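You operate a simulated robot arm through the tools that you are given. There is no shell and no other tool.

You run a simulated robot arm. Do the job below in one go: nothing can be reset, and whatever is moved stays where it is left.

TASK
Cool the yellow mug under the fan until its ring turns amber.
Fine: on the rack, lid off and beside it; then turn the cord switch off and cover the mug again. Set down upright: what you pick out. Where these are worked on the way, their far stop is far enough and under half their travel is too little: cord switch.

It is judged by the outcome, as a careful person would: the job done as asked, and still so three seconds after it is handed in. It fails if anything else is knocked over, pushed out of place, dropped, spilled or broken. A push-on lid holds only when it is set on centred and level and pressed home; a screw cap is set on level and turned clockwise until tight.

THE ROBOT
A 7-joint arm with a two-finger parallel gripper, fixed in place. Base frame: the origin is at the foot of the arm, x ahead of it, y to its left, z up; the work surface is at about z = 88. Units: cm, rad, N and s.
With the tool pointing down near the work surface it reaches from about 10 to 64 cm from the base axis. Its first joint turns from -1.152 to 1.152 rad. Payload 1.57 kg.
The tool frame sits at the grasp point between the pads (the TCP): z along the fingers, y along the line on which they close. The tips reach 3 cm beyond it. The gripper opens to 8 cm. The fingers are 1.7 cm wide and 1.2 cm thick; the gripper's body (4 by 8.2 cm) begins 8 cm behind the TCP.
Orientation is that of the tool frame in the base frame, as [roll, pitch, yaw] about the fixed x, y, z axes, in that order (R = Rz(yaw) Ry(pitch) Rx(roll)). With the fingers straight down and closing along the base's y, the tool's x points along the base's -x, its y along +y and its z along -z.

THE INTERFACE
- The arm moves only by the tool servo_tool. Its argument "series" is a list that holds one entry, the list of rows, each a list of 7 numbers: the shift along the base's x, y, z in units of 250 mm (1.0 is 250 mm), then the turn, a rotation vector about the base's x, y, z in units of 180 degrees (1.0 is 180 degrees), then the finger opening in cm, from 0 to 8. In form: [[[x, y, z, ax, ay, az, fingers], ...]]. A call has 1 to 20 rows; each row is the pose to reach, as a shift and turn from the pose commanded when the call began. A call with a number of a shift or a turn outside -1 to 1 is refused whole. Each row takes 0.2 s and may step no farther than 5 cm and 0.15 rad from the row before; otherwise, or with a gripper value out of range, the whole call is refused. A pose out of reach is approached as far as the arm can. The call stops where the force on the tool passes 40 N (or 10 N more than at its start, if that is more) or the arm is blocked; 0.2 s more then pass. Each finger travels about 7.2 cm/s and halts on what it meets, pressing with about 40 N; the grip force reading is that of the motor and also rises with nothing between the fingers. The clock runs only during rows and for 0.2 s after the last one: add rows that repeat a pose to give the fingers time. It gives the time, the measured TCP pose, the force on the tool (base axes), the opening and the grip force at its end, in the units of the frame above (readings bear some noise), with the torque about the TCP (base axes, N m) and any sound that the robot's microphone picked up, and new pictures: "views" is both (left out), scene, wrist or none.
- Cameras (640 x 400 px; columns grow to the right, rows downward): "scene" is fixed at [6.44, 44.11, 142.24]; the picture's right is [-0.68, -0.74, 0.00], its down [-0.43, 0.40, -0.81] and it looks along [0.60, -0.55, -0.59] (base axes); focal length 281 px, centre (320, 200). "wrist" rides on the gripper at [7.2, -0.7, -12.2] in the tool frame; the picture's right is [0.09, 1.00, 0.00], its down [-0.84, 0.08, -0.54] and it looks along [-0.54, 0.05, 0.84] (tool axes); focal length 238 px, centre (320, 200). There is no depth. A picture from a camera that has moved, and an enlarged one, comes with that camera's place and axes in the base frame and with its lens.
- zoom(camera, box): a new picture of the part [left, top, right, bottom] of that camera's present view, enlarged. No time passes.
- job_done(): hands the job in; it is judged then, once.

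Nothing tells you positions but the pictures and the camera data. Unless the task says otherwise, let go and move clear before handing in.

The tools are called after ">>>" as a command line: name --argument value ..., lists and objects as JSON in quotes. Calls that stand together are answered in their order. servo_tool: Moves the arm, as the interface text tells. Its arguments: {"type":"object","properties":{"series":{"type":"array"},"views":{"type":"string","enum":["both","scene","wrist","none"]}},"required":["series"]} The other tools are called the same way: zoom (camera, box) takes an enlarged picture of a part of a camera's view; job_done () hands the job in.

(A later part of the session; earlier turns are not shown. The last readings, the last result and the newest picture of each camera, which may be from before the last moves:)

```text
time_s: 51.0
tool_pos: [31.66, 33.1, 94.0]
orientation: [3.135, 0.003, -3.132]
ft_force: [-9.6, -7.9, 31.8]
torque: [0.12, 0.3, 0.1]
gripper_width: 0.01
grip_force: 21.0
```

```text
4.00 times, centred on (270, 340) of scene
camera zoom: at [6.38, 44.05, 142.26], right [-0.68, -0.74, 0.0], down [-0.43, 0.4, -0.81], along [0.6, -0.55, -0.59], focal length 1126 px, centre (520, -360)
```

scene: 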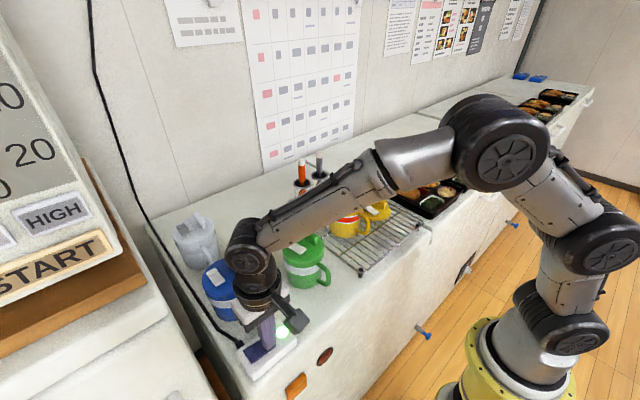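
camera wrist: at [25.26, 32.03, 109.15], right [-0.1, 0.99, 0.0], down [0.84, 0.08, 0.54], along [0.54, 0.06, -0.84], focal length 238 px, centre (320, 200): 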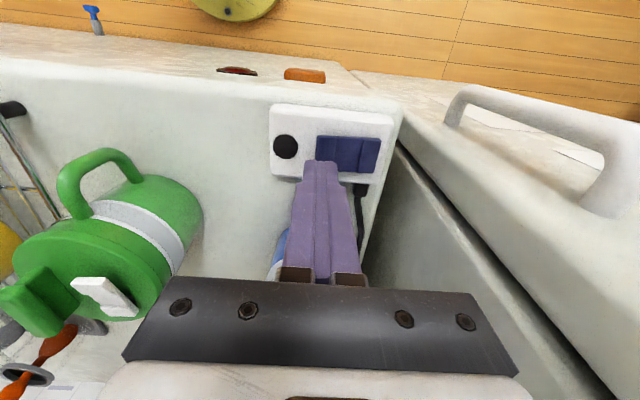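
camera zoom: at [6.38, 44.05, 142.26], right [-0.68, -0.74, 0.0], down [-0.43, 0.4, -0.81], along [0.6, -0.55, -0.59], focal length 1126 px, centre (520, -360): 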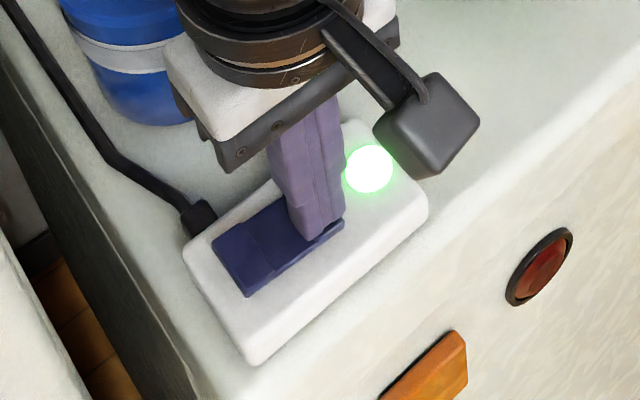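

The lamp is lit green, so the fan switch is on. I'll lift off a little and check the lamp, the rocker and the mug.

>>> servo_tool --series '[[[0, 0, 0.04, 0, 0, 0, 0], [0, 0, 0.12, 0, 0, 0, 0], [0, 0, 0.24, 0, 0, 0, 0], [0, 0, 0.36, 0, 0, 0, 0]]]' --views "both"

>>> zoom --camera "scene" --box '[220, 290, 320, 390]'

>>> zoom --camera "scene" --box '[320, 180, 400, 250]'

>>> zoom --camera "wrist" --box '[240, 70, 400, 190]'

```text
time_s: 52.0
tool_pos: [31.94, 33.25, 102.54]
orientation: [3.14, -0.003, -3.132]
ft_force: [-0.1, -0.6, -0.7]
torque: [0.0, -0.01, 0.0]
gripper_width: 0.0
grip_force: 21.3
camera wrist: at [24.67, 32.59, 114.82], right [-0.1, 0.99, 0.0], down [0.84, 0.08, 0.54], along [0.54, 0.06, -0.84], focal length 238 px, centre (320, 200)
```

scene: 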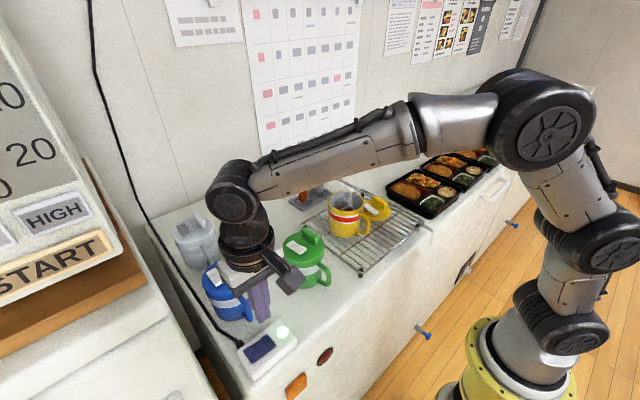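
wrist: 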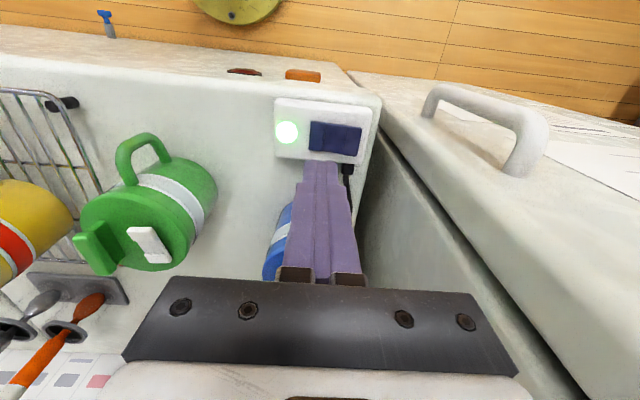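

```text
4.00 times, centred on (270, 340) of scene
camera zoom: at [6.44, 44.11, 142.24], right [-0.68, -0.74, 0.0], down [-0.43, 0.4, -0.81], along [0.6, -0.55, -0.59], focal length 1126 px, centre (520, -360)
```

zoom: 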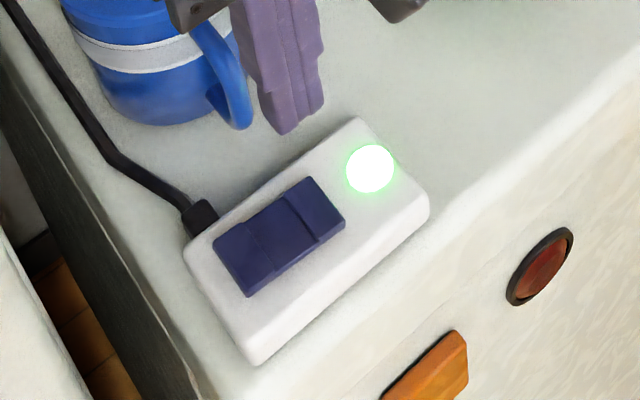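

```text
5.71 times, centred on (360, 215) of scene
camera zoom: at [6.44, 44.11, 142.24], right [-0.68, -0.74, 0.0], down [-0.43, 0.4, -0.81], along [0.6, -0.55, -0.59], focal length 1608 px, centre (91, 114)
```

zoom: 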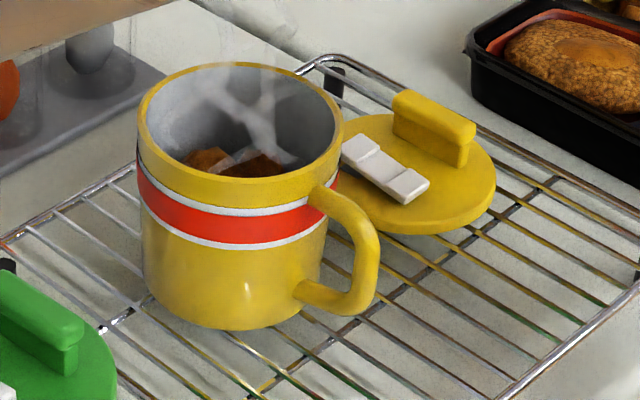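

```text
3.33 times, centred on (320, 130) of wrist
camera zoom: at [24.67, 32.59, 114.82], right [-0.1, 0.99, 0.0], down [0.84, 0.08, 0.54], along [0.54, 0.06, -0.84], focal length 794 px, centre (320, 433)
```

zoom: 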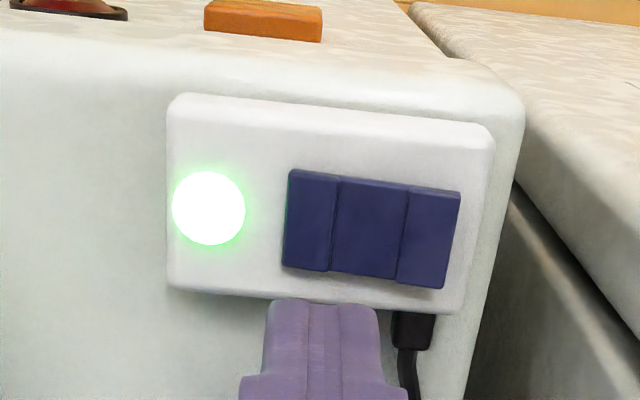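

The lamp is steady on and the ring is still red. I'll hover over the other (+y) end of the rocker, ready to switch off, and wait while watching the ring.

>>> servo_tool --series '[[[0, 0.08, 0, 0, 0, 0, 0], [0, 0.154, -0.06, 0, 0, 0, 0], [0, 0.154, -0.16, 0, 0, 0, 0], [0, 0.154, -0.23, 0, 0, 0, 0], [0, 0.154, -0.23, 0, 0, 0, 0]]]' --views "both"

>>> zoom --camera "scene" --box '[220, 290, 320, 390]'

>>> zoom --camera "scene" --box '[320, 180, 400, 250]'

>>> zoom --camera "wrist" --box '[240, 70, 400, 190]'

```text
time_s: 53.2
tool_pos: [31.69, 36.85, 96.87]
orientation: [3.14, -0.001, -3.133]
ft_force: [-0.3, -0.3, 0.0]
torque: [0.05, 0.0, -0.02]
gripper_width: 0.0
grip_force: 21.8
camera wrist: at [24.44, 36.19, 109.15], right [-0.1, 0.99, 0.0], down [0.84, 0.08, 0.54], along [0.54, 0.06, -0.84], focal length 238 px, centre (320, 200)
```

scene: 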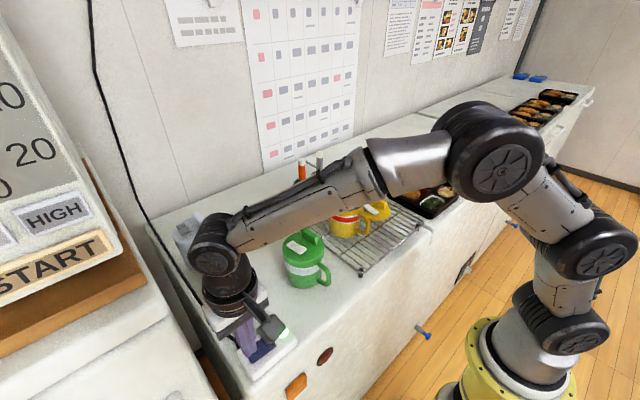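
wrist: 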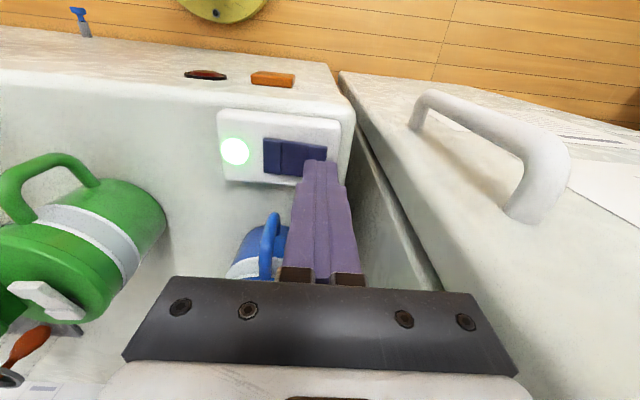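

```text
4.00 times, centred on (270, 340) of scene
camera zoom: at [6.44, 44.11, 142.24], right [-0.68, -0.74, 0.0], down [-0.43, 0.4, -0.81], along [0.6, -0.55, -0.59], focal length 1126 px, centre (520, -360)
```

zoom: 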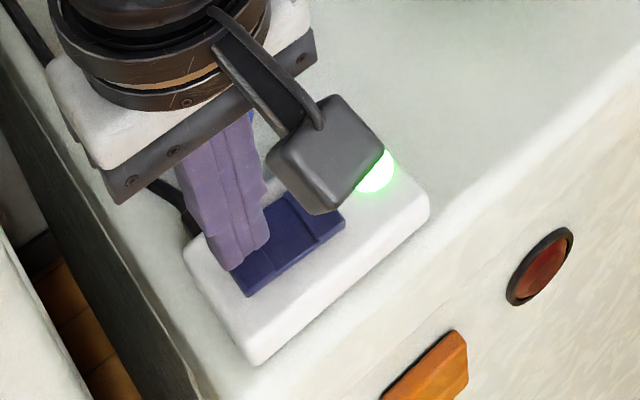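

```text
5.71 times, centred on (360, 215) of scene
camera zoom: at [6.44, 44.11, 142.24], right [-0.68, -0.74, 0.0], down [-0.43, 0.4, -0.81], along [0.6, -0.55, -0.59], focal length 1608 px, centre (91, 114)
```

zoom: 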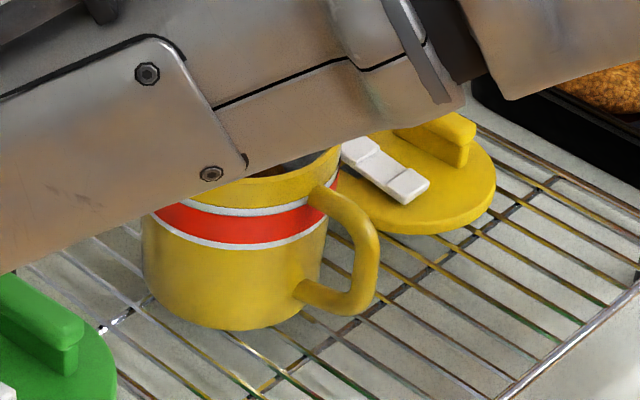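

```text
3.33 times, centred on (320, 130) of wrist
camera zoom: at [24.44, 36.19, 109.15], right [-0.1, 0.99, 0.0], down [0.84, 0.08, 0.54], along [0.54, 0.06, -0.84], focal length 794 px, centre (320, 433)
```

zoom: 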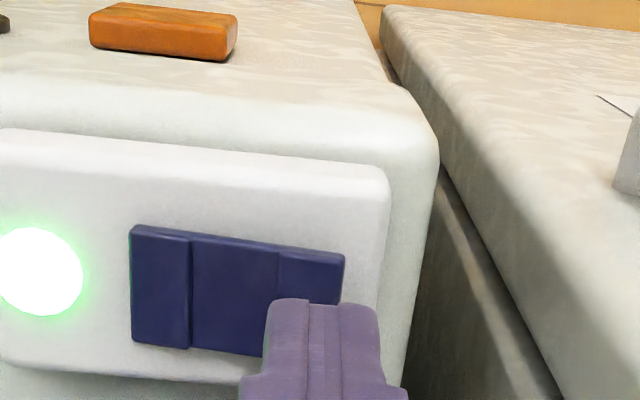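

The hover point is good, and the ring is still visible below the forearm. I'll wait in place and check the ring colour.

>>> servo_tool --series '[[[0, 0, 0, 0, 0, 0, 0], [0, 0, 0, 0, 0, 0, 0], [0, 0, 0, 0, 0, 0, 0], [0, 0, 0, 0, 0, 0, 0], [0, 0, 0, 0, 0, 0, 0], [0, 0, 0, 0, 0, 0, 0], [0, 0, 0, 0, 0, 0, 0], [0, 0, 0, 0, 0, 0, 0], [0, 0, 0, 0, 0, 0, 0], [0, 0, 0, 0, 0, 0, 0], [0, 0, 0, 0, 0, 0, 0], [0, 0, 0, 0, 0, 0, 0], [0, 0, 0, 0, 0, 0, 0], [0, 0, 0, 0, 0, 0, 0], [0, 0, 0, 0, 0, 0, 0]]]' --views "none"

>>> zoom --camera "scene" --box '[320, 180, 400, 250]'

```text
time_s: 56.4
tool_pos: [31.67, 36.77, 96.92]
orientation: [3.138, -0.002, -3.134]
ft_force: [1.2, -0.1, 1.0]
torque: [-0.01, 0.0, 0.02]
gripper_width: 0.02
grip_force: 21.3
```

```text
5.71 times, centred on (360, 215) of scene
camera zoom: at [6.44, 44.11, 142.24], right [-0.68, -0.74, 0.0], down [-0.43, 0.4, -0.81], along [0.6, -0.55, -0.59], focal length 1608 px, centre (91, 114)
```

zoom: 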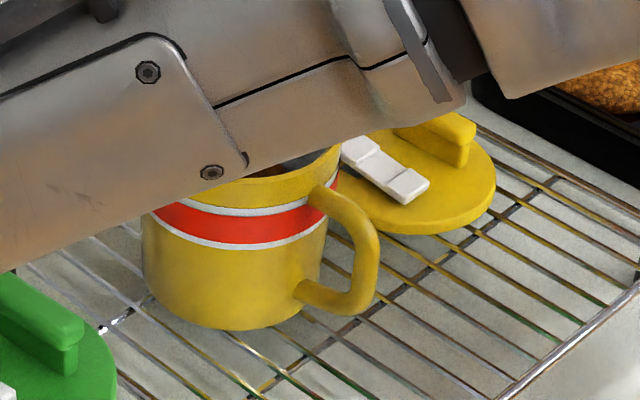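

Still red. I'll keep waiting.

>>> servo_tool --series '[[[0, 0, 0, 0, 0, 0, 0], [0, 0, 0, 0, 0, 0, 0], [0, 0, 0, 0, 0, 0, 0], [0, 0, 0, 0, 0, 0, 0], [0, 0, 0, 0, 0, 0, 0], [0, 0, 0, 0, 0, 0, 0], [0, 0, 0, 0, 0, 0, 0], [0, 0, 0, 0, 0, 0, 0], [0, 0, 0, 0, 0, 0, 0], [0, 0, 0, 0, 0, 0, 0], [0, 0, 0, 0, 0, 0, 0], [0, 0, 0, 0, 0, 0, 0], [0, 0, 0, 0, 0, 0, 0], [0, 0, 0, 0, 0, 0, 0], [0, 0, 0, 0, 0, 0, 0]]]' --views "none"

>>> zoom --camera "scene" --box '[320, 180, 400, 250]'

```text
time_s: 59.6
tool_pos: [31.69, 36.98, 96.94]
orientation: [3.138, -0.001, -3.132]
ft_force: [-0.2, -0.1, 0.8]
torque: [-0.03, -0.01, -0.01]
gripper_width: 0.0
grip_force: 21.6
```

```text
5.71 times, centred on (360, 215) of scene
camera zoom: at [6.44, 44.11, 142.24], right [-0.68, -0.74, 0.0], down [-0.43, 0.4, -0.81], along [0.6, -0.55, -0.59], focal length 1608 px, centre (91, 114)
```

zoom: 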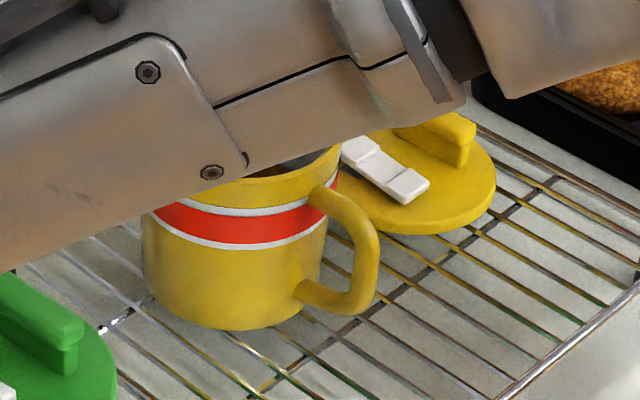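

>>> servo_tool --series '[[[0, 0, 0, 0, 0, 0, 0], [0, 0, 0, 0, 0, 0, 0], [0, 0, 0, 0, 0, 0, 0], [0, 0, 0, 0, 0, 0, 0], [0, 0, 0, 0, 0, 0, 0], [0, 0, 0, 0, 0, 0, 0], [0, 0, 0, 0, 0, 0, 0], [0, 0, 0, 0, 0, 0, 0], [0, 0, 0, 0, 0, 0, 0], [0, 0, 0, 0, 0, 0, 0], [0, 0, 0, 0, 0, 0, 0], [0, 0, 0, 0, 0, 0, 0], [0, 0, 0, 0, 0, 0, 0], [0, 0, 0, 0, 0, 0, 0], [0, 0, 0, 0, 0, 0, 0]]]' --views "none"

>>> zoom --camera "scene" --box '[320, 180, 400, 250]'

```text
time_s: 62.8
tool_pos: [31.64, 36.86, 96.9]
orientation: [3.139, 0.0, -3.132]
ft_force: [-0.2, 0.2, -0.2]
torque: [0.02, -0.01, 0.01]
gripper_width: 0.0
grip_force: 21.2
```

```text
5.71 times, centred on (360, 215) of scene
camera zoom: at [6.44, 44.11, 142.24], right [-0.68, -0.74, 0.0], down [-0.43, 0.4, -0.81], along [0.6, -0.55, -0.59], focal length 1608 px, centre (91, 114)
```

zoom: 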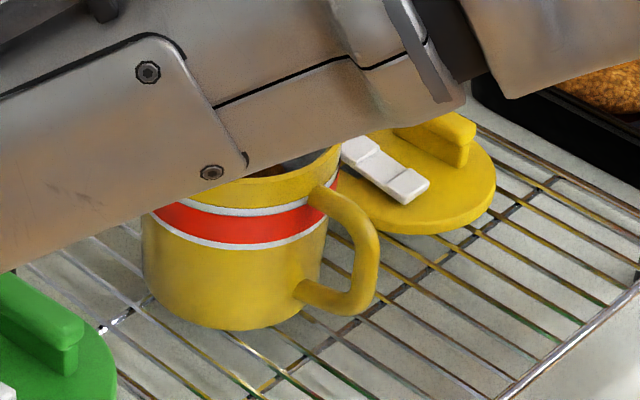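

>>> servo_tool --series '[[[0, 0, 0, 0, 0, 0, 0], [0, 0, 0, 0, 0, 0, 0], [0, 0, 0, 0, 0, 0, 0], [0, 0, 0, 0, 0, 0, 0], [0, 0, 0, 0, 0, 0, 0], [0, 0, 0, 0, 0, 0, 0], [0, 0, 0, 0, 0, 0, 0], [0, 0, 0, 0, 0, 0, 0], [0, 0, 0, 0, 0, 0, 0], [0, 0, 0, 0, 0, 0, 0], [0, 0, 0, 0, 0, 0, 0], [0, 0, 0, 0, 0, 0, 0], [0, 0, 0, 0, 0, 0, 0], [0, 0, 0, 0, 0, 0, 0], [0, 0, 0, 0, 0, 0, 0], [0, 0, 0, 0, 0, 0, 0], [0, 0, 0, 0, 0, 0, 0], [0, 0, 0, 0, 0, 0, 0]]]' --views "none"

>>> zoom --camera "scene" --box '[320, 180, 400, 250]'

```text
time_s: 66.6
tool_pos: [31.66, 36.87, 96.9]
orientation: [3.141, -0.003, -3.132]
ft_force: [-0.6, 0.6, 0.5]
torque: [0.02, 0.0, -0.01]
gripper_width: 0.01
grip_force: 21.0
```

```text
5.71 times, centred on (360, 215) of scene
camera zoom: at [6.44, 44.11, 142.24], right [-0.68, -0.74, 0.0], down [-0.43, 0.4, -0.81], along [0.6, -0.55, -0.59], focal length 1608 px, centre (91, 114)
```

zoom: 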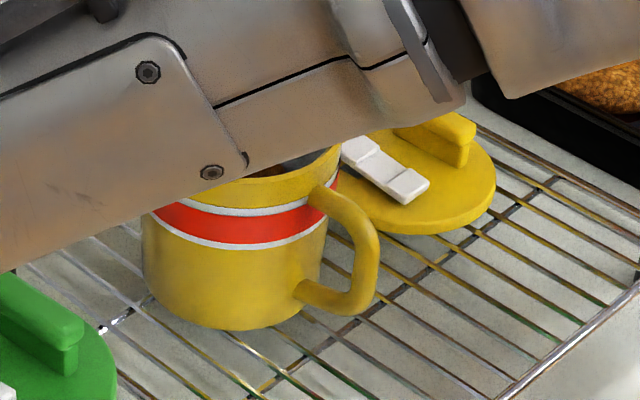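

>>> servo_tool --series '[[[0, 0, 0, 0, 0, 0, 0], [0, 0, 0, 0, 0, 0, 0], [0, 0, 0, 0, 0, 0, 0], [0, 0, 0, 0, 0, 0, 0], [0, 0, 0, 0, 0, 0, 0], [0, 0, 0, 0, 0, 0, 0], [0, 0, 0, 0, 0, 0, 0], [0, 0, 0, 0, 0, 0, 0], [0, 0, 0, 0, 0, 0, 0], [0, 0, 0, 0, 0, 0, 0], [0, 0, 0, 0, 0, 0, 0], [0, 0, 0, 0, 0, 0, 0], [0, 0, 0, 0, 0, 0, 0], [0, 0, 0, 0, 0, 0, 0], [0, 0, 0, 0, 0, 0, 0], [0, 0, 0, 0, 0, 0, 0], [0, 0, 0, 0, 0, 0, 0], [0, 0, 0, 0, 0, 0, 0], [0, 0, 0, 0, 0, 0, 0], [0, 0, 0, 0, 0, 0, 0]]]' --views "none"

>>> zoom --camera "scene" --box '[320, 180, 400, 250]'

>>> zoom --camera "wrist" --box '[200, 70, 360, 190]'

```text
time_s: 70.8
tool_pos: [31.55, 36.88, 96.86]
orientation: [3.141, -0.003, -3.133]
ft_force: [-0.8, 0.3, 0.6]
torque: [0.0, 0.01, -0.02]
gripper_width: 0.02
grip_force: 21.5
```

```text
5.71 times, centred on (360, 215) of scene
camera zoom: at [6.44, 44.11, 142.24], right [-0.68, -0.74, 0.0], down [-0.43, 0.4, -0.81], along [0.6, -0.55, -0.59], focal length 1608 px, centre (91, 114)
```

zoom: 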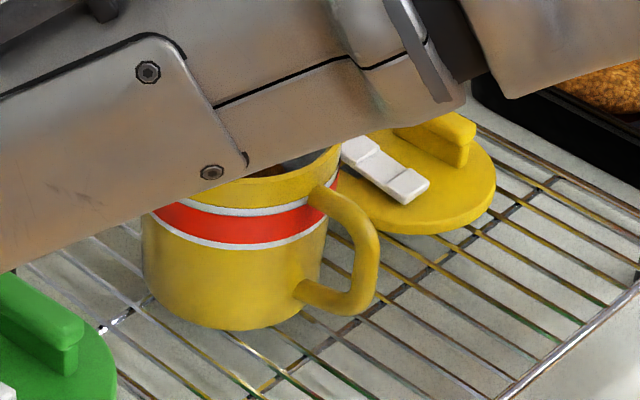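

```text
3.33 times, centred on (280, 130) of wrist
camera zoom: at [24.44, 36.18, 109.19], right [-0.1, 0.99, 0.0], down [0.84, 0.08, 0.54], along [0.54, 0.06, -0.84], focal length 794 px, centre (453, 433)
```

zoom: 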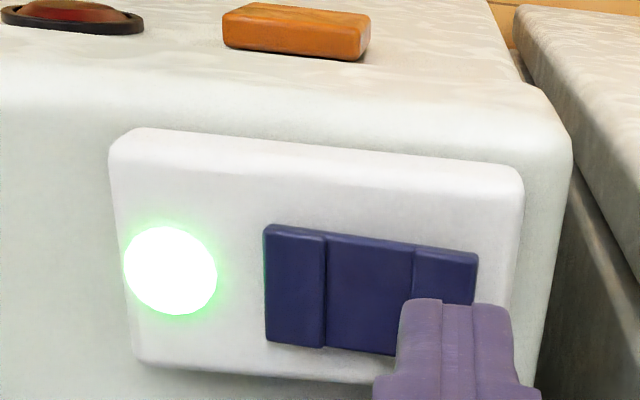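

Still red after 20 s of fan. The lamp is on and the arm isn't over the mug, so I'll keep waiting.

>>> servo_tool --series '[[[0, 0, 0, 0, 0, 0, 0], [0, 0, 0, 0, 0, 0, 0], [0, 0, 0, 0, 0, 0, 0], [0, 0, 0, 0, 0, 0, 0], [0, 0, 0, 0, 0, 0, 0], [0, 0, 0, 0, 0, 0, 0], [0, 0, 0, 0, 0, 0, 0], [0, 0, 0, 0, 0, 0, 0], [0, 0, 0, 0, 0, 0, 0], [0, 0, 0, 0, 0, 0, 0], [0, 0, 0, 0, 0, 0, 0], [0, 0, 0, 0, 0, 0, 0], [0, 0, 0, 0, 0, 0, 0], [0, 0, 0, 0, 0, 0, 0], [0, 0, 0, 0, 0, 0, 0], [0, 0, 0, 0, 0, 0, 0], [0, 0, 0, 0, 0, 0, 0], [0, 0, 0, 0, 0, 0, 0], [0, 0, 0, 0, 0, 0, 0], [0, 0, 0, 0, 0, 0, 0]]]' --views "none"

>>> zoom --camera "scene" --box '[320, 180, 400, 250]'

```text
time_s: 75.0
tool_pos: [31.66, 36.92, 96.93]
orientation: [3.14, -0.001, -3.132]
ft_force: [1.2, -1.0, -0.1]
torque: [0.0, -0.04, 0.02]
gripper_width: 0.0
grip_force: 21.4
```

```text
5.71 times, centred on (360, 215) of scene
camera zoom: at [6.44, 44.11, 142.24], right [-0.68, -0.74, 0.0], down [-0.43, 0.4, -0.81], along [0.6, -0.55, -0.59], focal length 1608 px, centre (91, 114)
```

zoom: 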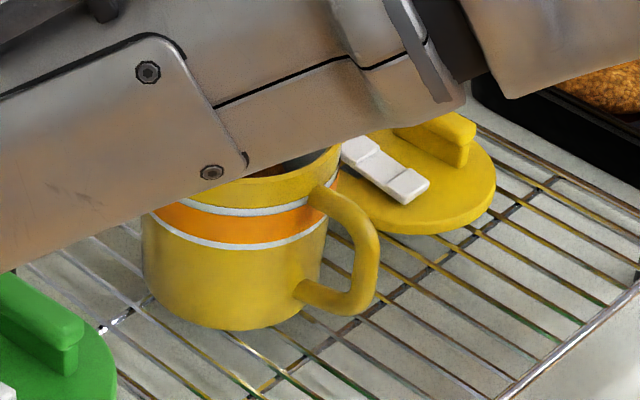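

The ring has turned amber. I'm pressing the +y end of the rocker now to switch the fan off.

>>> servo_tool --series '[[[0, 0, -0.04, 0, 0, 0, 0], [0, 0, -0.08, 0, 0, 0, 0], [0, 0, -0.1, 0, 0, 0, 0], [0, 0, -0.108, 0, 0, 0, 0], [0, 0, -0.116, 0, 0, 0, 0], [0, 0, -0.122, 0, 0, 0, 0], [0, 0, -0.128, 0, 0, 0, 0], [0, 0, -0.134, 0, 0, 0, 0]]]' --views "both"

>>> zoom --camera "scene" --box '[220, 290, 320, 390]'

>>> zoom --camera "wrist" --box '[200, 70, 360, 190]'

```text
time_s: 76.8
tool_pos: [31.89, 36.9, 93.9]
orientation: [3.139, 0.001, -3.132]
ft_force: [-1.8, -3.5, 5.8]
torque: [-0.14, 0.08, -0.02]
gripper_width: 0.0
grip_force: 21.3
stopped in row 8: the force on the tool passed its limit at 44 N (the readings are from after the stop); the commanded pose is now the measured one
camera wrist: at [24.59, 36.23, 106.23], right [-0.1, 0.99, 0.0], down [0.83, 0.08, 0.54], along [0.54, 0.06, -0.84], focal length 238 px, centre (320, 200)
```

scene: 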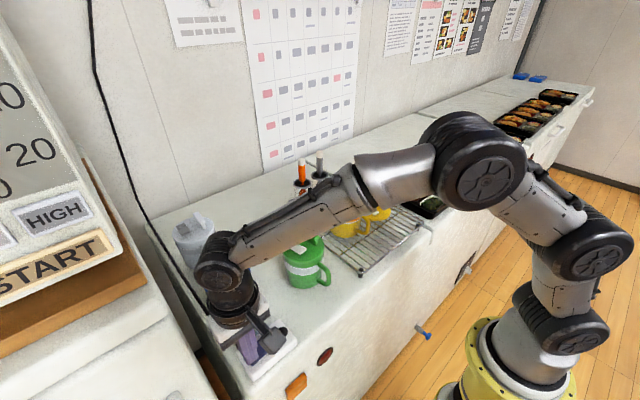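
wrist: 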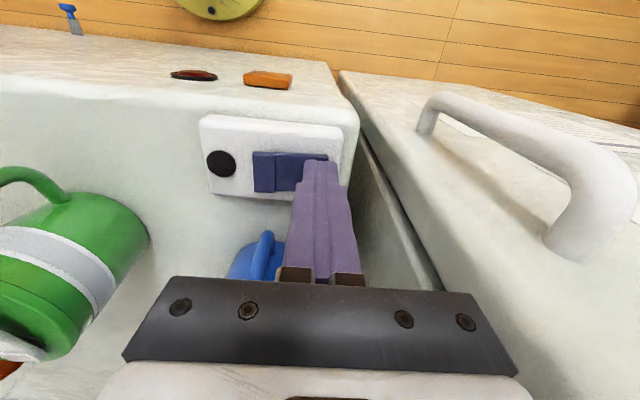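

```text
4.00 times, centred on (270, 340) of scene
camera zoom: at [6.43, 44.1, 142.25], right [-0.68, -0.74, 0.0], down [-0.43, 0.4, -0.81], along [0.6, -0.55, -0.59], focal length 1126 px, centre (520, -360)
```

zoom: 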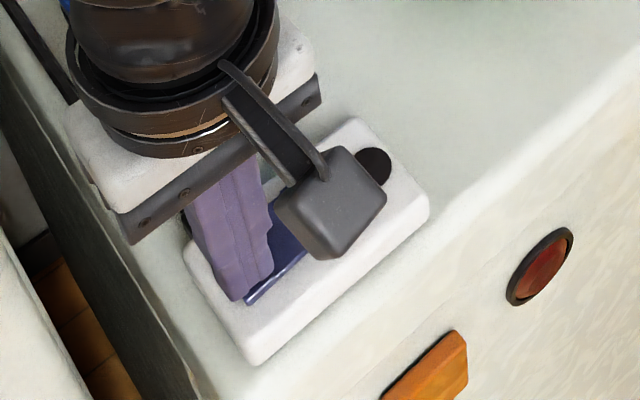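

```text
3.33 times, centred on (280, 130) of wrist
camera zoom: at [24.59, 36.23, 106.23], right [-0.1, 0.99, 0.0], down [0.83, 0.08, 0.54], along [0.54, 0.06, -0.84], focal length 794 px, centre (453, 433)
```

zoom: 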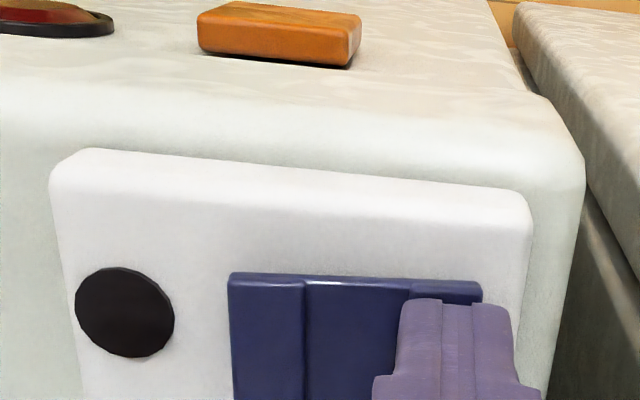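

The lamp is dark, so the fan is off. I'll lift straight up, confirm it stays off, and travel back toward the lid.

>>> servo_tool --series '[[[0, 0, 0.06, 0, 0, 0, 0], [0, 0, 0.2, 0, 0, 0, 0], [0, 0, 0.38, 0, 0, 0, 0], [0, 0, 0.56, 0, 0, 0, 0], [0, -0.02, 0.72, 0, 0, 0, 0], [0, -0.1, 0.84, 0, 0, 0, 0], [0.05, -0.26, 0.86, 0, 0, 0, 0], [0.1, -0.42, 0.86, 0, 0, 0, 0.5], [0.15, -0.58, 0.86, 0, 0, 0, 1], [0.2, -0.74, 0.86, 0, 0, 0, 1.5], [0.25, -0.9, 0.86, 0, 0, 0, 2], [0.28, -1.0, 0.86, 0, 0, 0, 2.4]]]' --views "both"

>>> zoom --camera "scene" --box '[220, 290, 320, 390]'

>>> zoom --camera "scene" --box '[320, 170, 420, 250]'

```text
time_s: 79.4
tool_pos: [38.84, 12.09, 115.43]
orientation: [3.137, 0.003, -3.132]
ft_force: [-1.0, -0.4, 0.6]
torque: [-0.01, 0.02, 0.03]
gripper_width: 2.39
grip_force: 0.1
camera wrist: at [31.63, 11.33, 127.76], right [-0.1, 0.99, 0.0], down [0.84, 0.08, 0.54], along [0.54, 0.06, -0.84], focal length 238 px, centre (320, 200)
```

scene: 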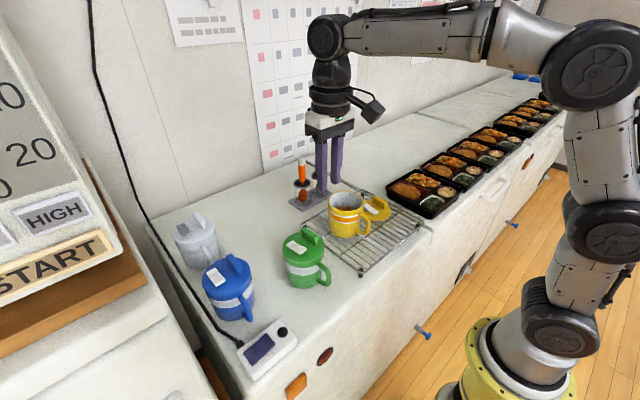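
wrist: 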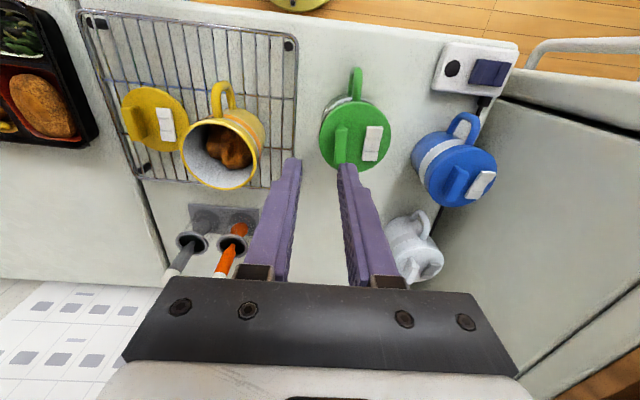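

```text
4.00 times, centred on (270, 340) of scene
camera zoom: at [6.44, 44.11, 142.24], right [-0.68, -0.74, 0.0], down [-0.43, 0.4, -0.81], along [0.6, -0.55, -0.59], focal length 1126 px, centre (520, -360)
```

zoom: 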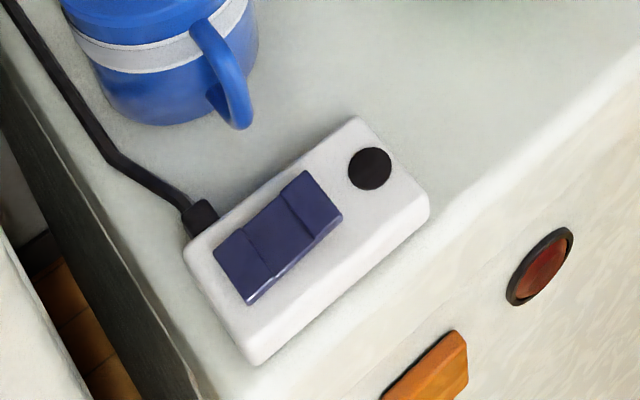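

```text
5.00 times, centred on (370, 210) of scene
camera zoom: at [6.44, 44.11, 142.24], right [-0.68, -0.74, 0.0], down [-0.43, 0.4, -0.81], along [0.6, -0.55, -0.59], focal length 1407 px, centre (70, 150)
```

zoom: 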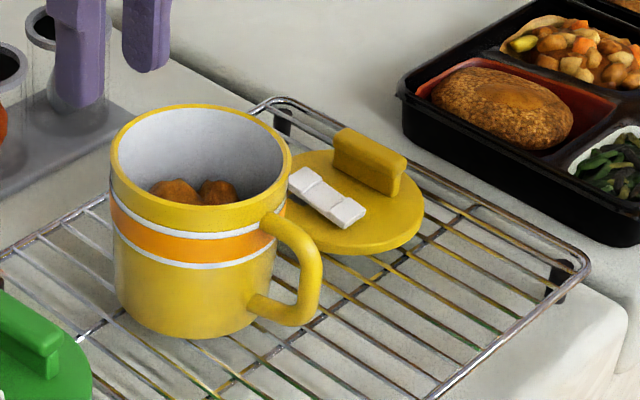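

The fan is off and the ring is amber. I'll go back over the lid.

>>> servo_tool --series '[[[0.02, -0.15, 0, 0, 0, 0, 2.4], [0.05, -0.3, 0, 0, 0, 0, 2.4], [0.08, -0.45, 0, 0, 0, 0, 2.4], [0.11, -0.6, 0, 0, 0, 0, 2.4], [0.14, -0.75, 0, 0, 0, 0, 2.4], [0.178, -0.9, 0, 0, 0, 0, 2.4], [0.178, -1.0, -0.1, 0, 0, 0, 2.4], [0.178, -1.0, -0.26, 0, 0, 0, 2.4], [0.178, -1.0, -0.4, 0, 0, 0, 2.4], [0.178, -1.0, -0.4, 0, 0, 0, 2.4]]]' --views "both"

>>> zoom --camera "wrist" --box '[240, 60, 420, 200]'

```text
time_s: 81.6
tool_pos: [43.47, -12.65, 105.08]
orientation: [3.139, 0.0, -3.131]
ft_force: [-0.4, -0.4, -0.1]
torque: [0.02, 0.0, -0.01]
gripper_width: 2.43
grip_force: 0.0
camera wrist: at [36.16, -13.49, 117.34], right [-0.1, 0.99, 0.0], down [0.83, 0.08, 0.54], along [0.54, 0.06, -0.84], focal length 238 px, centre (320, 200)
```

scene: 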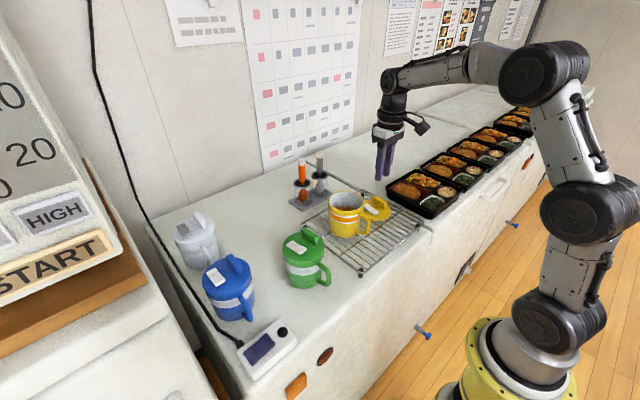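
wrist: 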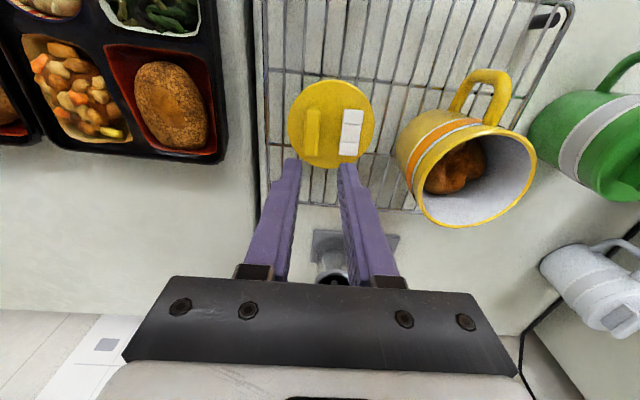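

```text
2.86 times, centred on (330, 130) of wrist
camera zoom: at [36.16, -13.49, 117.34], right [-0.1, 0.99, 0.0], down [0.83, 0.08, 0.54], along [0.54, 0.06, -0.84], focal length 681 px, centre (291, 400)
```

zoom: 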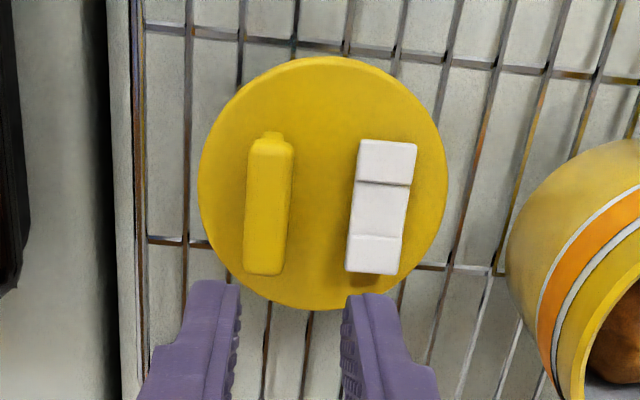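

The bar is about 0.8 cm to −y of the gripper centre. I'll shift, descend most of the way and check.

>>> servo_tool --series '[[[0, -0.032, -0.06, 0, 0, 0, 2.4], [0, -0.032, -0.14, 0, 0, 0, 2.4], [0, -0.032, -0.22, 0, 0, 0, 2.4], [0, -0.032, -0.29, 0, 0, 0, 2.4], [0, -0.032, -0.29, 0, 0, 0, 2.4]]]' --views "none"

>>> zoom --camera "wrist" --box '[240, 90, 400, 210]'

>>> zoom --camera "scene" --box '[350, 165, 420, 225]'

```text
time_s: 82.8
tool_pos: [43.23, -13.72, 98.07]
orientation: [3.14, 0.001, -3.133]
ft_force: [0.4, -0.5, -0.8]
torque: [-0.03, 0.02, -0.01]
gripper_width: 2.41
grip_force: 0.1
```

```text
3.33 times, centred on (320, 150) of wrist
camera zoom: at [35.95, -14.54, 110.42], right [-0.1, 0.99, 0.0], down [0.84, 0.08, 0.54], along [0.54, 0.06, -0.84], focal length 794 px, centre (320, 367)
```

zoom: 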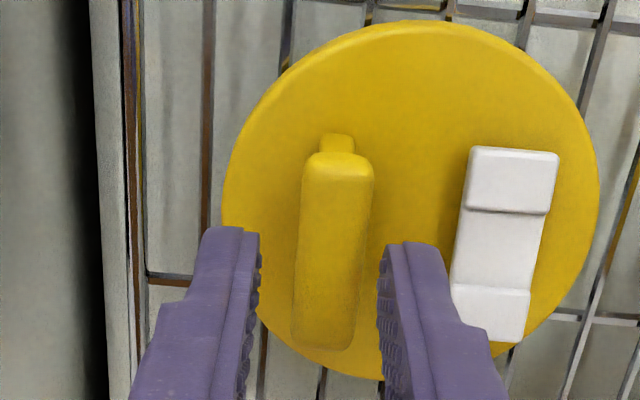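

```text
6.67 times, centred on (385, 195) of scene
camera zoom: at [6.44, 44.11, 142.24], right [-0.68, -0.74, 0.0], down [-0.43, 0.4, -0.81], along [0.6, -0.55, -0.59], focal length 1876 px, centre (-113, 233)
```

zoom: 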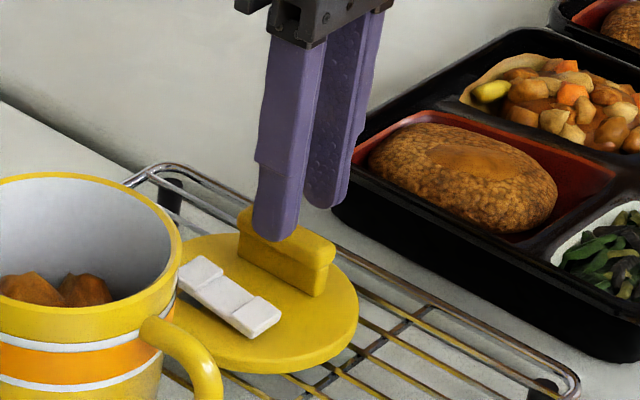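

The bar is now about 0.3 cm to +y of centre. I'll correct that, descend to the grip height and close.

>>> servo_tool --series '[[[0, 0.011, -0.03, 0, 0, 0, 2.4], [0, 0.011, -0.06, 0, 0, 0, 2.4], [0, 0.011, -0.094, 0, 0, 0, 2.4], [0, 0.011, -0.094, 0, 0, 0, 2.4]]]' --views "none"

>>> zoom --camera "wrist" --box '[240, 90, 400, 210]'

>>> zoom --camera "scene" --box '[350, 165, 420, 225]'

```text
time_s: 83.8
tool_pos: [43.17, -13.54, 95.94]
orientation: [3.138, 0.003, -3.132]
ft_force: [-0.3, 1.0, 0.3]
torque: [-0.05, -0.01, -0.02]
gripper_width: 2.4
grip_force: 0.1
```

```text
3.33 times, centred on (320, 150) of wrist
camera zoom: at [35.93, -14.26, 108.12], right [-0.1, 0.99, 0.0], down [0.84, 0.08, 0.54], along [0.54, 0.06, -0.84], focal length 794 px, centre (320, 367)
```

zoom: 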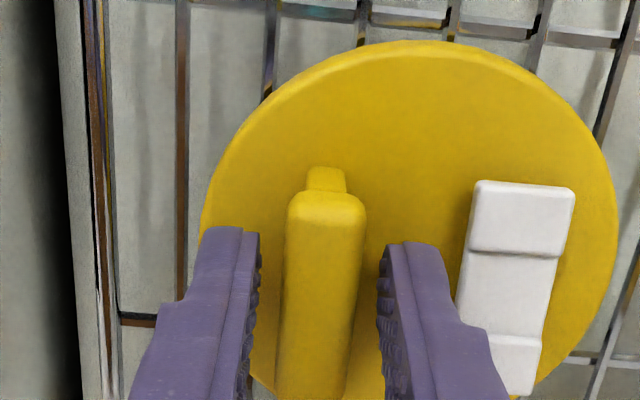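

```text
6.67 times, centred on (385, 195) of scene
camera zoom: at [6.44, 44.11, 142.24], right [-0.68, -0.74, 0.0], down [-0.43, 0.4, -0.81], along [0.6, -0.55, -0.59], focal length 1876 px, centre (-113, 233)
```

zoom: 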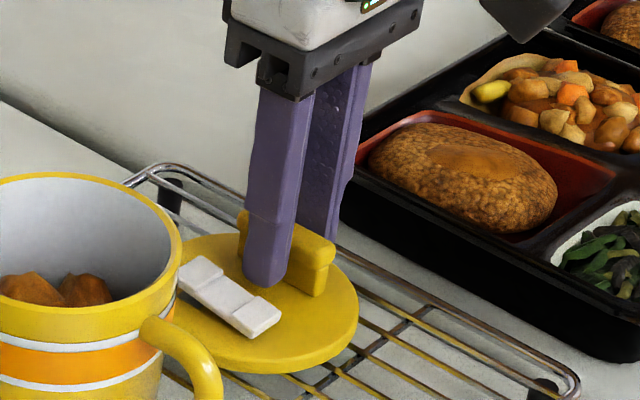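

The alignment matches the pose in which I released the lid. I'll lower slightly and close on the bar.

>>> servo_tool --series '[[[0, 0, -0.008, 0, 0, 0, 2.4], [0, 0, -0.008, 0, 0, 0, 1.8], [0, 0, -0.008, 0, 0, 0, 1.2], [0, 0, -0.008, 0, 0, 0, 0.6], [0, 0, -0.008, 0, 0, 0, 0.2], [0, 0, -0.008, 0, 0, 0, 0.2]]]' --views "none"

>>> zoom --camera "wrist" --box '[240, 90, 400, 210]'

```text
time_s: 85.2
tool_pos: [43.26, -13.57, 95.74]
orientation: [3.137, 0.002, -3.134]
ft_force: [-1.0, -0.7, 0.6]
torque: [-0.02, 0.0, 0.01]
gripper_width: 1.42
grip_force: 30.9
```

```text
3.33 times, centred on (320, 150) of wrist
camera zoom: at [35.99, -14.28, 107.94], right [-0.1, 0.99, 0.0], down [0.84, 0.08, 0.54], along [0.54, 0.06, -0.84], focal length 794 px, centre (320, 367)
```

zoom: 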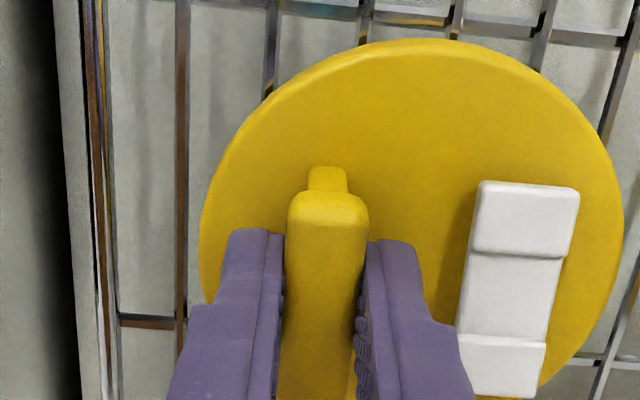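

The lid is gripped again (1.42 cm). I'll lift it well above the rim and carry it back over the mug.

>>> servo_tool --series '[[[0, 0, 0.03, 0, 0, 0, 0.2], [0, 0, 0.1, 0, 0, 0, 0.2], [0, 0, 0.2, 0, 0, 0, 0.2], [0, 0, 0.32, 0, 0, 0, 0.2], [0, 0, 0.44, 0, 0, 0, 0.2], [0, 0, 0.49, 0, 0, 0, 0.2], [0.01, 0.08, 0.49, 0, 0, 0, 0.2], [0.02, 0.17, 0.49, 0, 0, 0, 0.2], [0.03, 0.26, 0.49, 0, 0, 0, 0.2], [0.04, 0.35, 0.49, 0, 0, 0, 0.2], [0.042, 0.43, 0.49, 0, 0, 0, 0.2], [0.042, 0.469, 0.49, 0, 0, 0, 0.2], [0.042, 0.469, 0.49, 0, 0, 0, 0.2], [0.042, 0.469, 0.49, 0, 0, 0, 0.2]]]' --views "both"

>>> zoom --camera "scene" --box '[315, 160, 395, 240]'

>>> zoom --camera "wrist" --box '[240, 60, 440, 210]'

```text
time_s: 88.2
tool_pos: [44.25, -1.88, 107.79]
orientation: [3.14, -0.001, -3.132]
ft_force: [0.2, 0.8, -0.5]
torque: [-0.04, -0.01, 0.01]
gripper_width: 1.39
grip_force: 30.8
camera wrist: at [36.98, -2.56, 120.05], right [-0.1, 0.99, 0.0], down [0.84, 0.08, 0.54], along [0.54, 0.06, -0.84], focal length 238 px, centre (320, 200)
```

scene: 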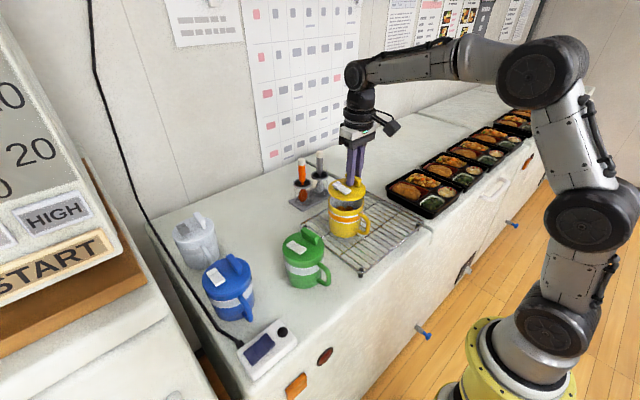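
wrist: 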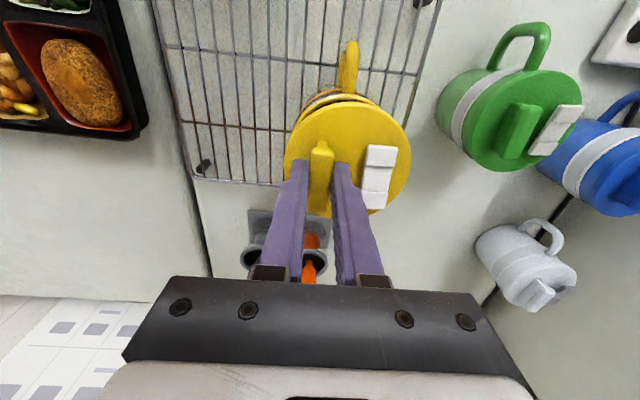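

```text
5.00 times, centred on (355, 200) of scene
camera zoom: at [6.44, 44.11, 142.24], right [-0.68, -0.74, 0.0], down [-0.43, 0.4, -0.81], along [0.6, -0.55, -0.59], focal length 1407 px, centre (145, 200)
```

zoom: 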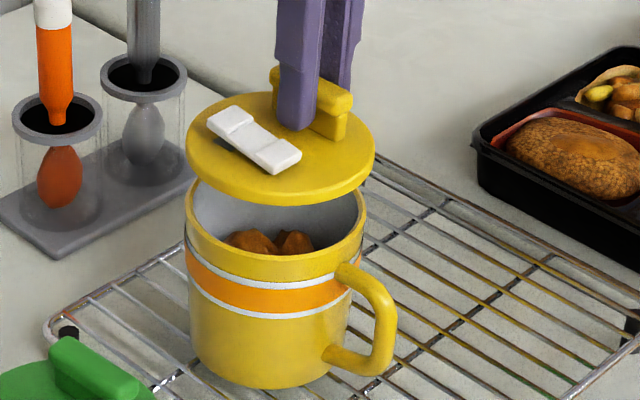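

```text
2.67 times, centred on (340, 135) of wrist
camera zoom: at [36.98, -2.56, 120.05], right [-0.1, 0.99, 0.0], down [0.84, 0.08, 0.54], along [0.54, 0.06, -0.84], focal length 636 px, centre (267, 373)
```

zoom: 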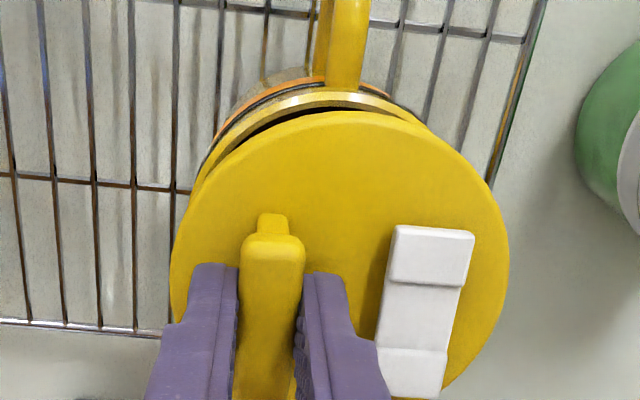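

The lid sits concentrically above the mug at the same x and y as when it was removed. I'll lower to just above seating and check.

>>> servo_tool --series '[[[0, 0, -0.03, 0, 0, 0, 0.2], [0, 0, -0.06, 0, 0, 0, 0.2], [0, 0, -0.09, 0, 0, 0, 0.2], [0, 0, -0.104, 0, 0, 0, 0.2], [0, 0, -0.104, 0, 0, 0, 0.2]]]' --views "none"

>>> zoom --camera "scene" --box '[320, 165, 390, 225]'

>>> zoom --camera "wrist" --box '[240, 60, 440, 210]'

```text
time_s: 89.4
tool_pos: [44.31, -1.91, 105.21]
orientation: [3.139, 0.002, -3.133]
ft_force: [0.2, 1.1, -0.5]
torque: [-0.02, -0.03, -0.01]
gripper_width: 1.4
grip_force: 30.3
```

```text
6.67 times, centred on (355, 195) of scene
camera zoom: at [6.44, 44.11, 142.24], right [-0.68, -0.74, 0.0], down [-0.43, 0.4, -0.81], along [0.6, -0.55, -0.59], focal length 1876 px, centre (87, 233)
```

zoom: 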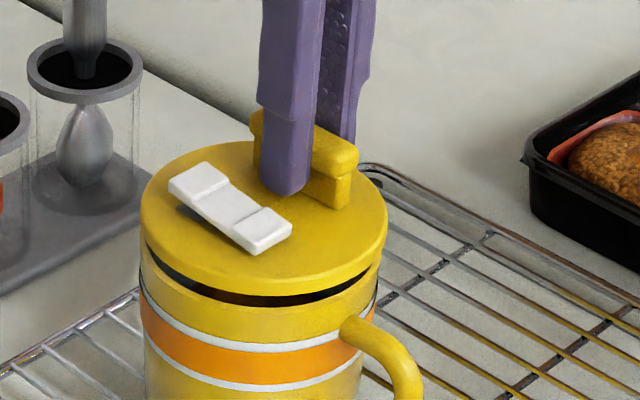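

```text
2.67 times, centred on (340, 135) of wrist
camera zoom: at [37.01, -2.64, 117.58], right [-0.1, 0.99, 0.0], down [0.84, 0.08, 0.54], along [0.54, 0.06, -0.84], focal length 636 px, centre (267, 373)
```

zoom: 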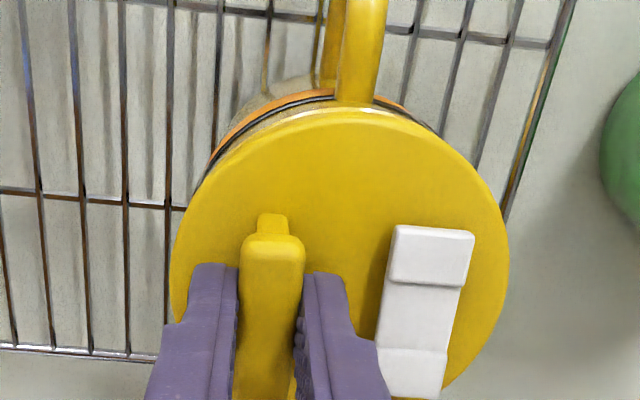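

The gap is even all round. I'll press it down in small steps, watching for the force and a snap.

>>> servo_tool --series '[[[0, 0, -0.01, 0, 0, 0, 0.2], [0, 0, -0.018, 0, 0, 0, 0.2], [0, 0, -0.024, 0, 0, 0, 0.2], [0, 0, -0.03, 0, 0, 0, 0.2]]]' --views "none"

>>> zoom --camera "scene" --box '[320, 165, 390, 225]'

```text
time_s: 90.4
tool_pos: [44.26, -1.9, 104.56]
orientation: [3.138, 0.002, -3.134]
ft_force: [-2.4, 0.3, 4.5]
torque: [-0.01, 0.19, 0.0]
gripper_width: 1.37
grip_force: 30.4
heard: snap
```

```text
6.67 times, centred on (355, 195) of scene
camera zoom: at [6.43, 44.11, 142.24], right [-0.68, -0.74, 0.0], down [-0.43, 0.4, -0.81], along [0.6, -0.55, -0.59], focal length 1876 px, centre (87, 233)
```

zoom: 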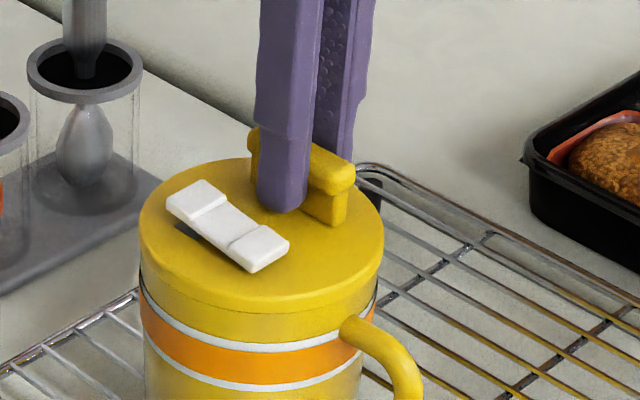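

A snap was heard and the lid looks flush. I'll press a touch more to make sure it's home, then relieve the force.

>>> servo_tool --series '[[[0, 0, -0.006, 0, 0, 0, 0.2], [0, 0, -0.012, 0, 0, 0, 0.2]]]' --views "none"

```text
time_s: 91.0
tool_pos: [44.34, -1.76, 104.44]
orientation: [3.14, 0.007, -3.133]
ft_force: [-11.5, -3.9, 26.4]
torque: [-0.08, 0.61, 0.06]
gripper_width: 1.4
grip_force: 30.7
```

>>> servo_tool --series '[[[0, 0, 0.005, 0, 0, 0, 0.2], [0, 0, 0.01, 0, 0, 0, 0.2], [0, 0, 0.013, 0, 0, 0, 0.2]]]' --views "none"

>>> zoom --camera "scene" --box '[320, 165, 400, 245]'

```text
time_s: 91.8
tool_pos: [44.37, -1.85, 104.5]
orientation: [3.138, 0.006, -3.133]
ft_force: [-2.4, -5.5, 17.6]
torque: [-0.13, -0.39, -0.05]
gripper_width: 1.42
grip_force: 30.3
```

```text
5.00 times, centred on (360, 205) of scene
camera zoom: at [6.41, 44.09, 142.25], right [-0.68, -0.74, 0.0], down [-0.43, 0.4, -0.81], along [0.6, -0.55, -0.59], focal length 1407 px, centre (120, 175)
```

zoom: 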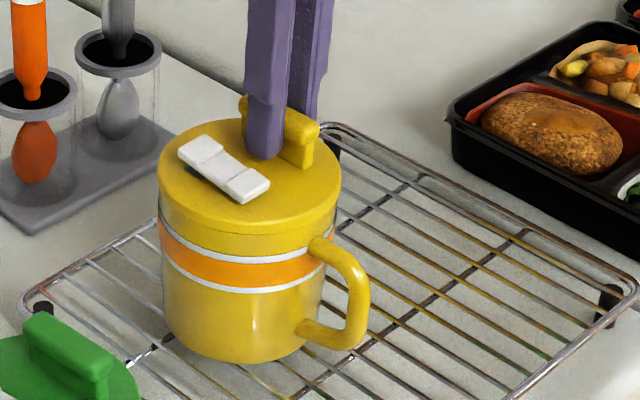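

>>> servo_tool --series '[[[0, 0, 0.003, 0, 0, 0, 0.2], [0, 0, 0.005, 0, 0, 0, 0.2], [0, 0, 0.005, 0, 0, 0, 0.2]]]' --views "none"

```text
time_s: 92.6
tool_pos: [44.24, -1.82, 104.67]
orientation: [3.136, 0.002, -3.134]
ft_force: [2.3, -2.6, 4.9]
torque: [-0.11, -0.8, -0.17]
gripper_width: 1.4
grip_force: 30.1
```

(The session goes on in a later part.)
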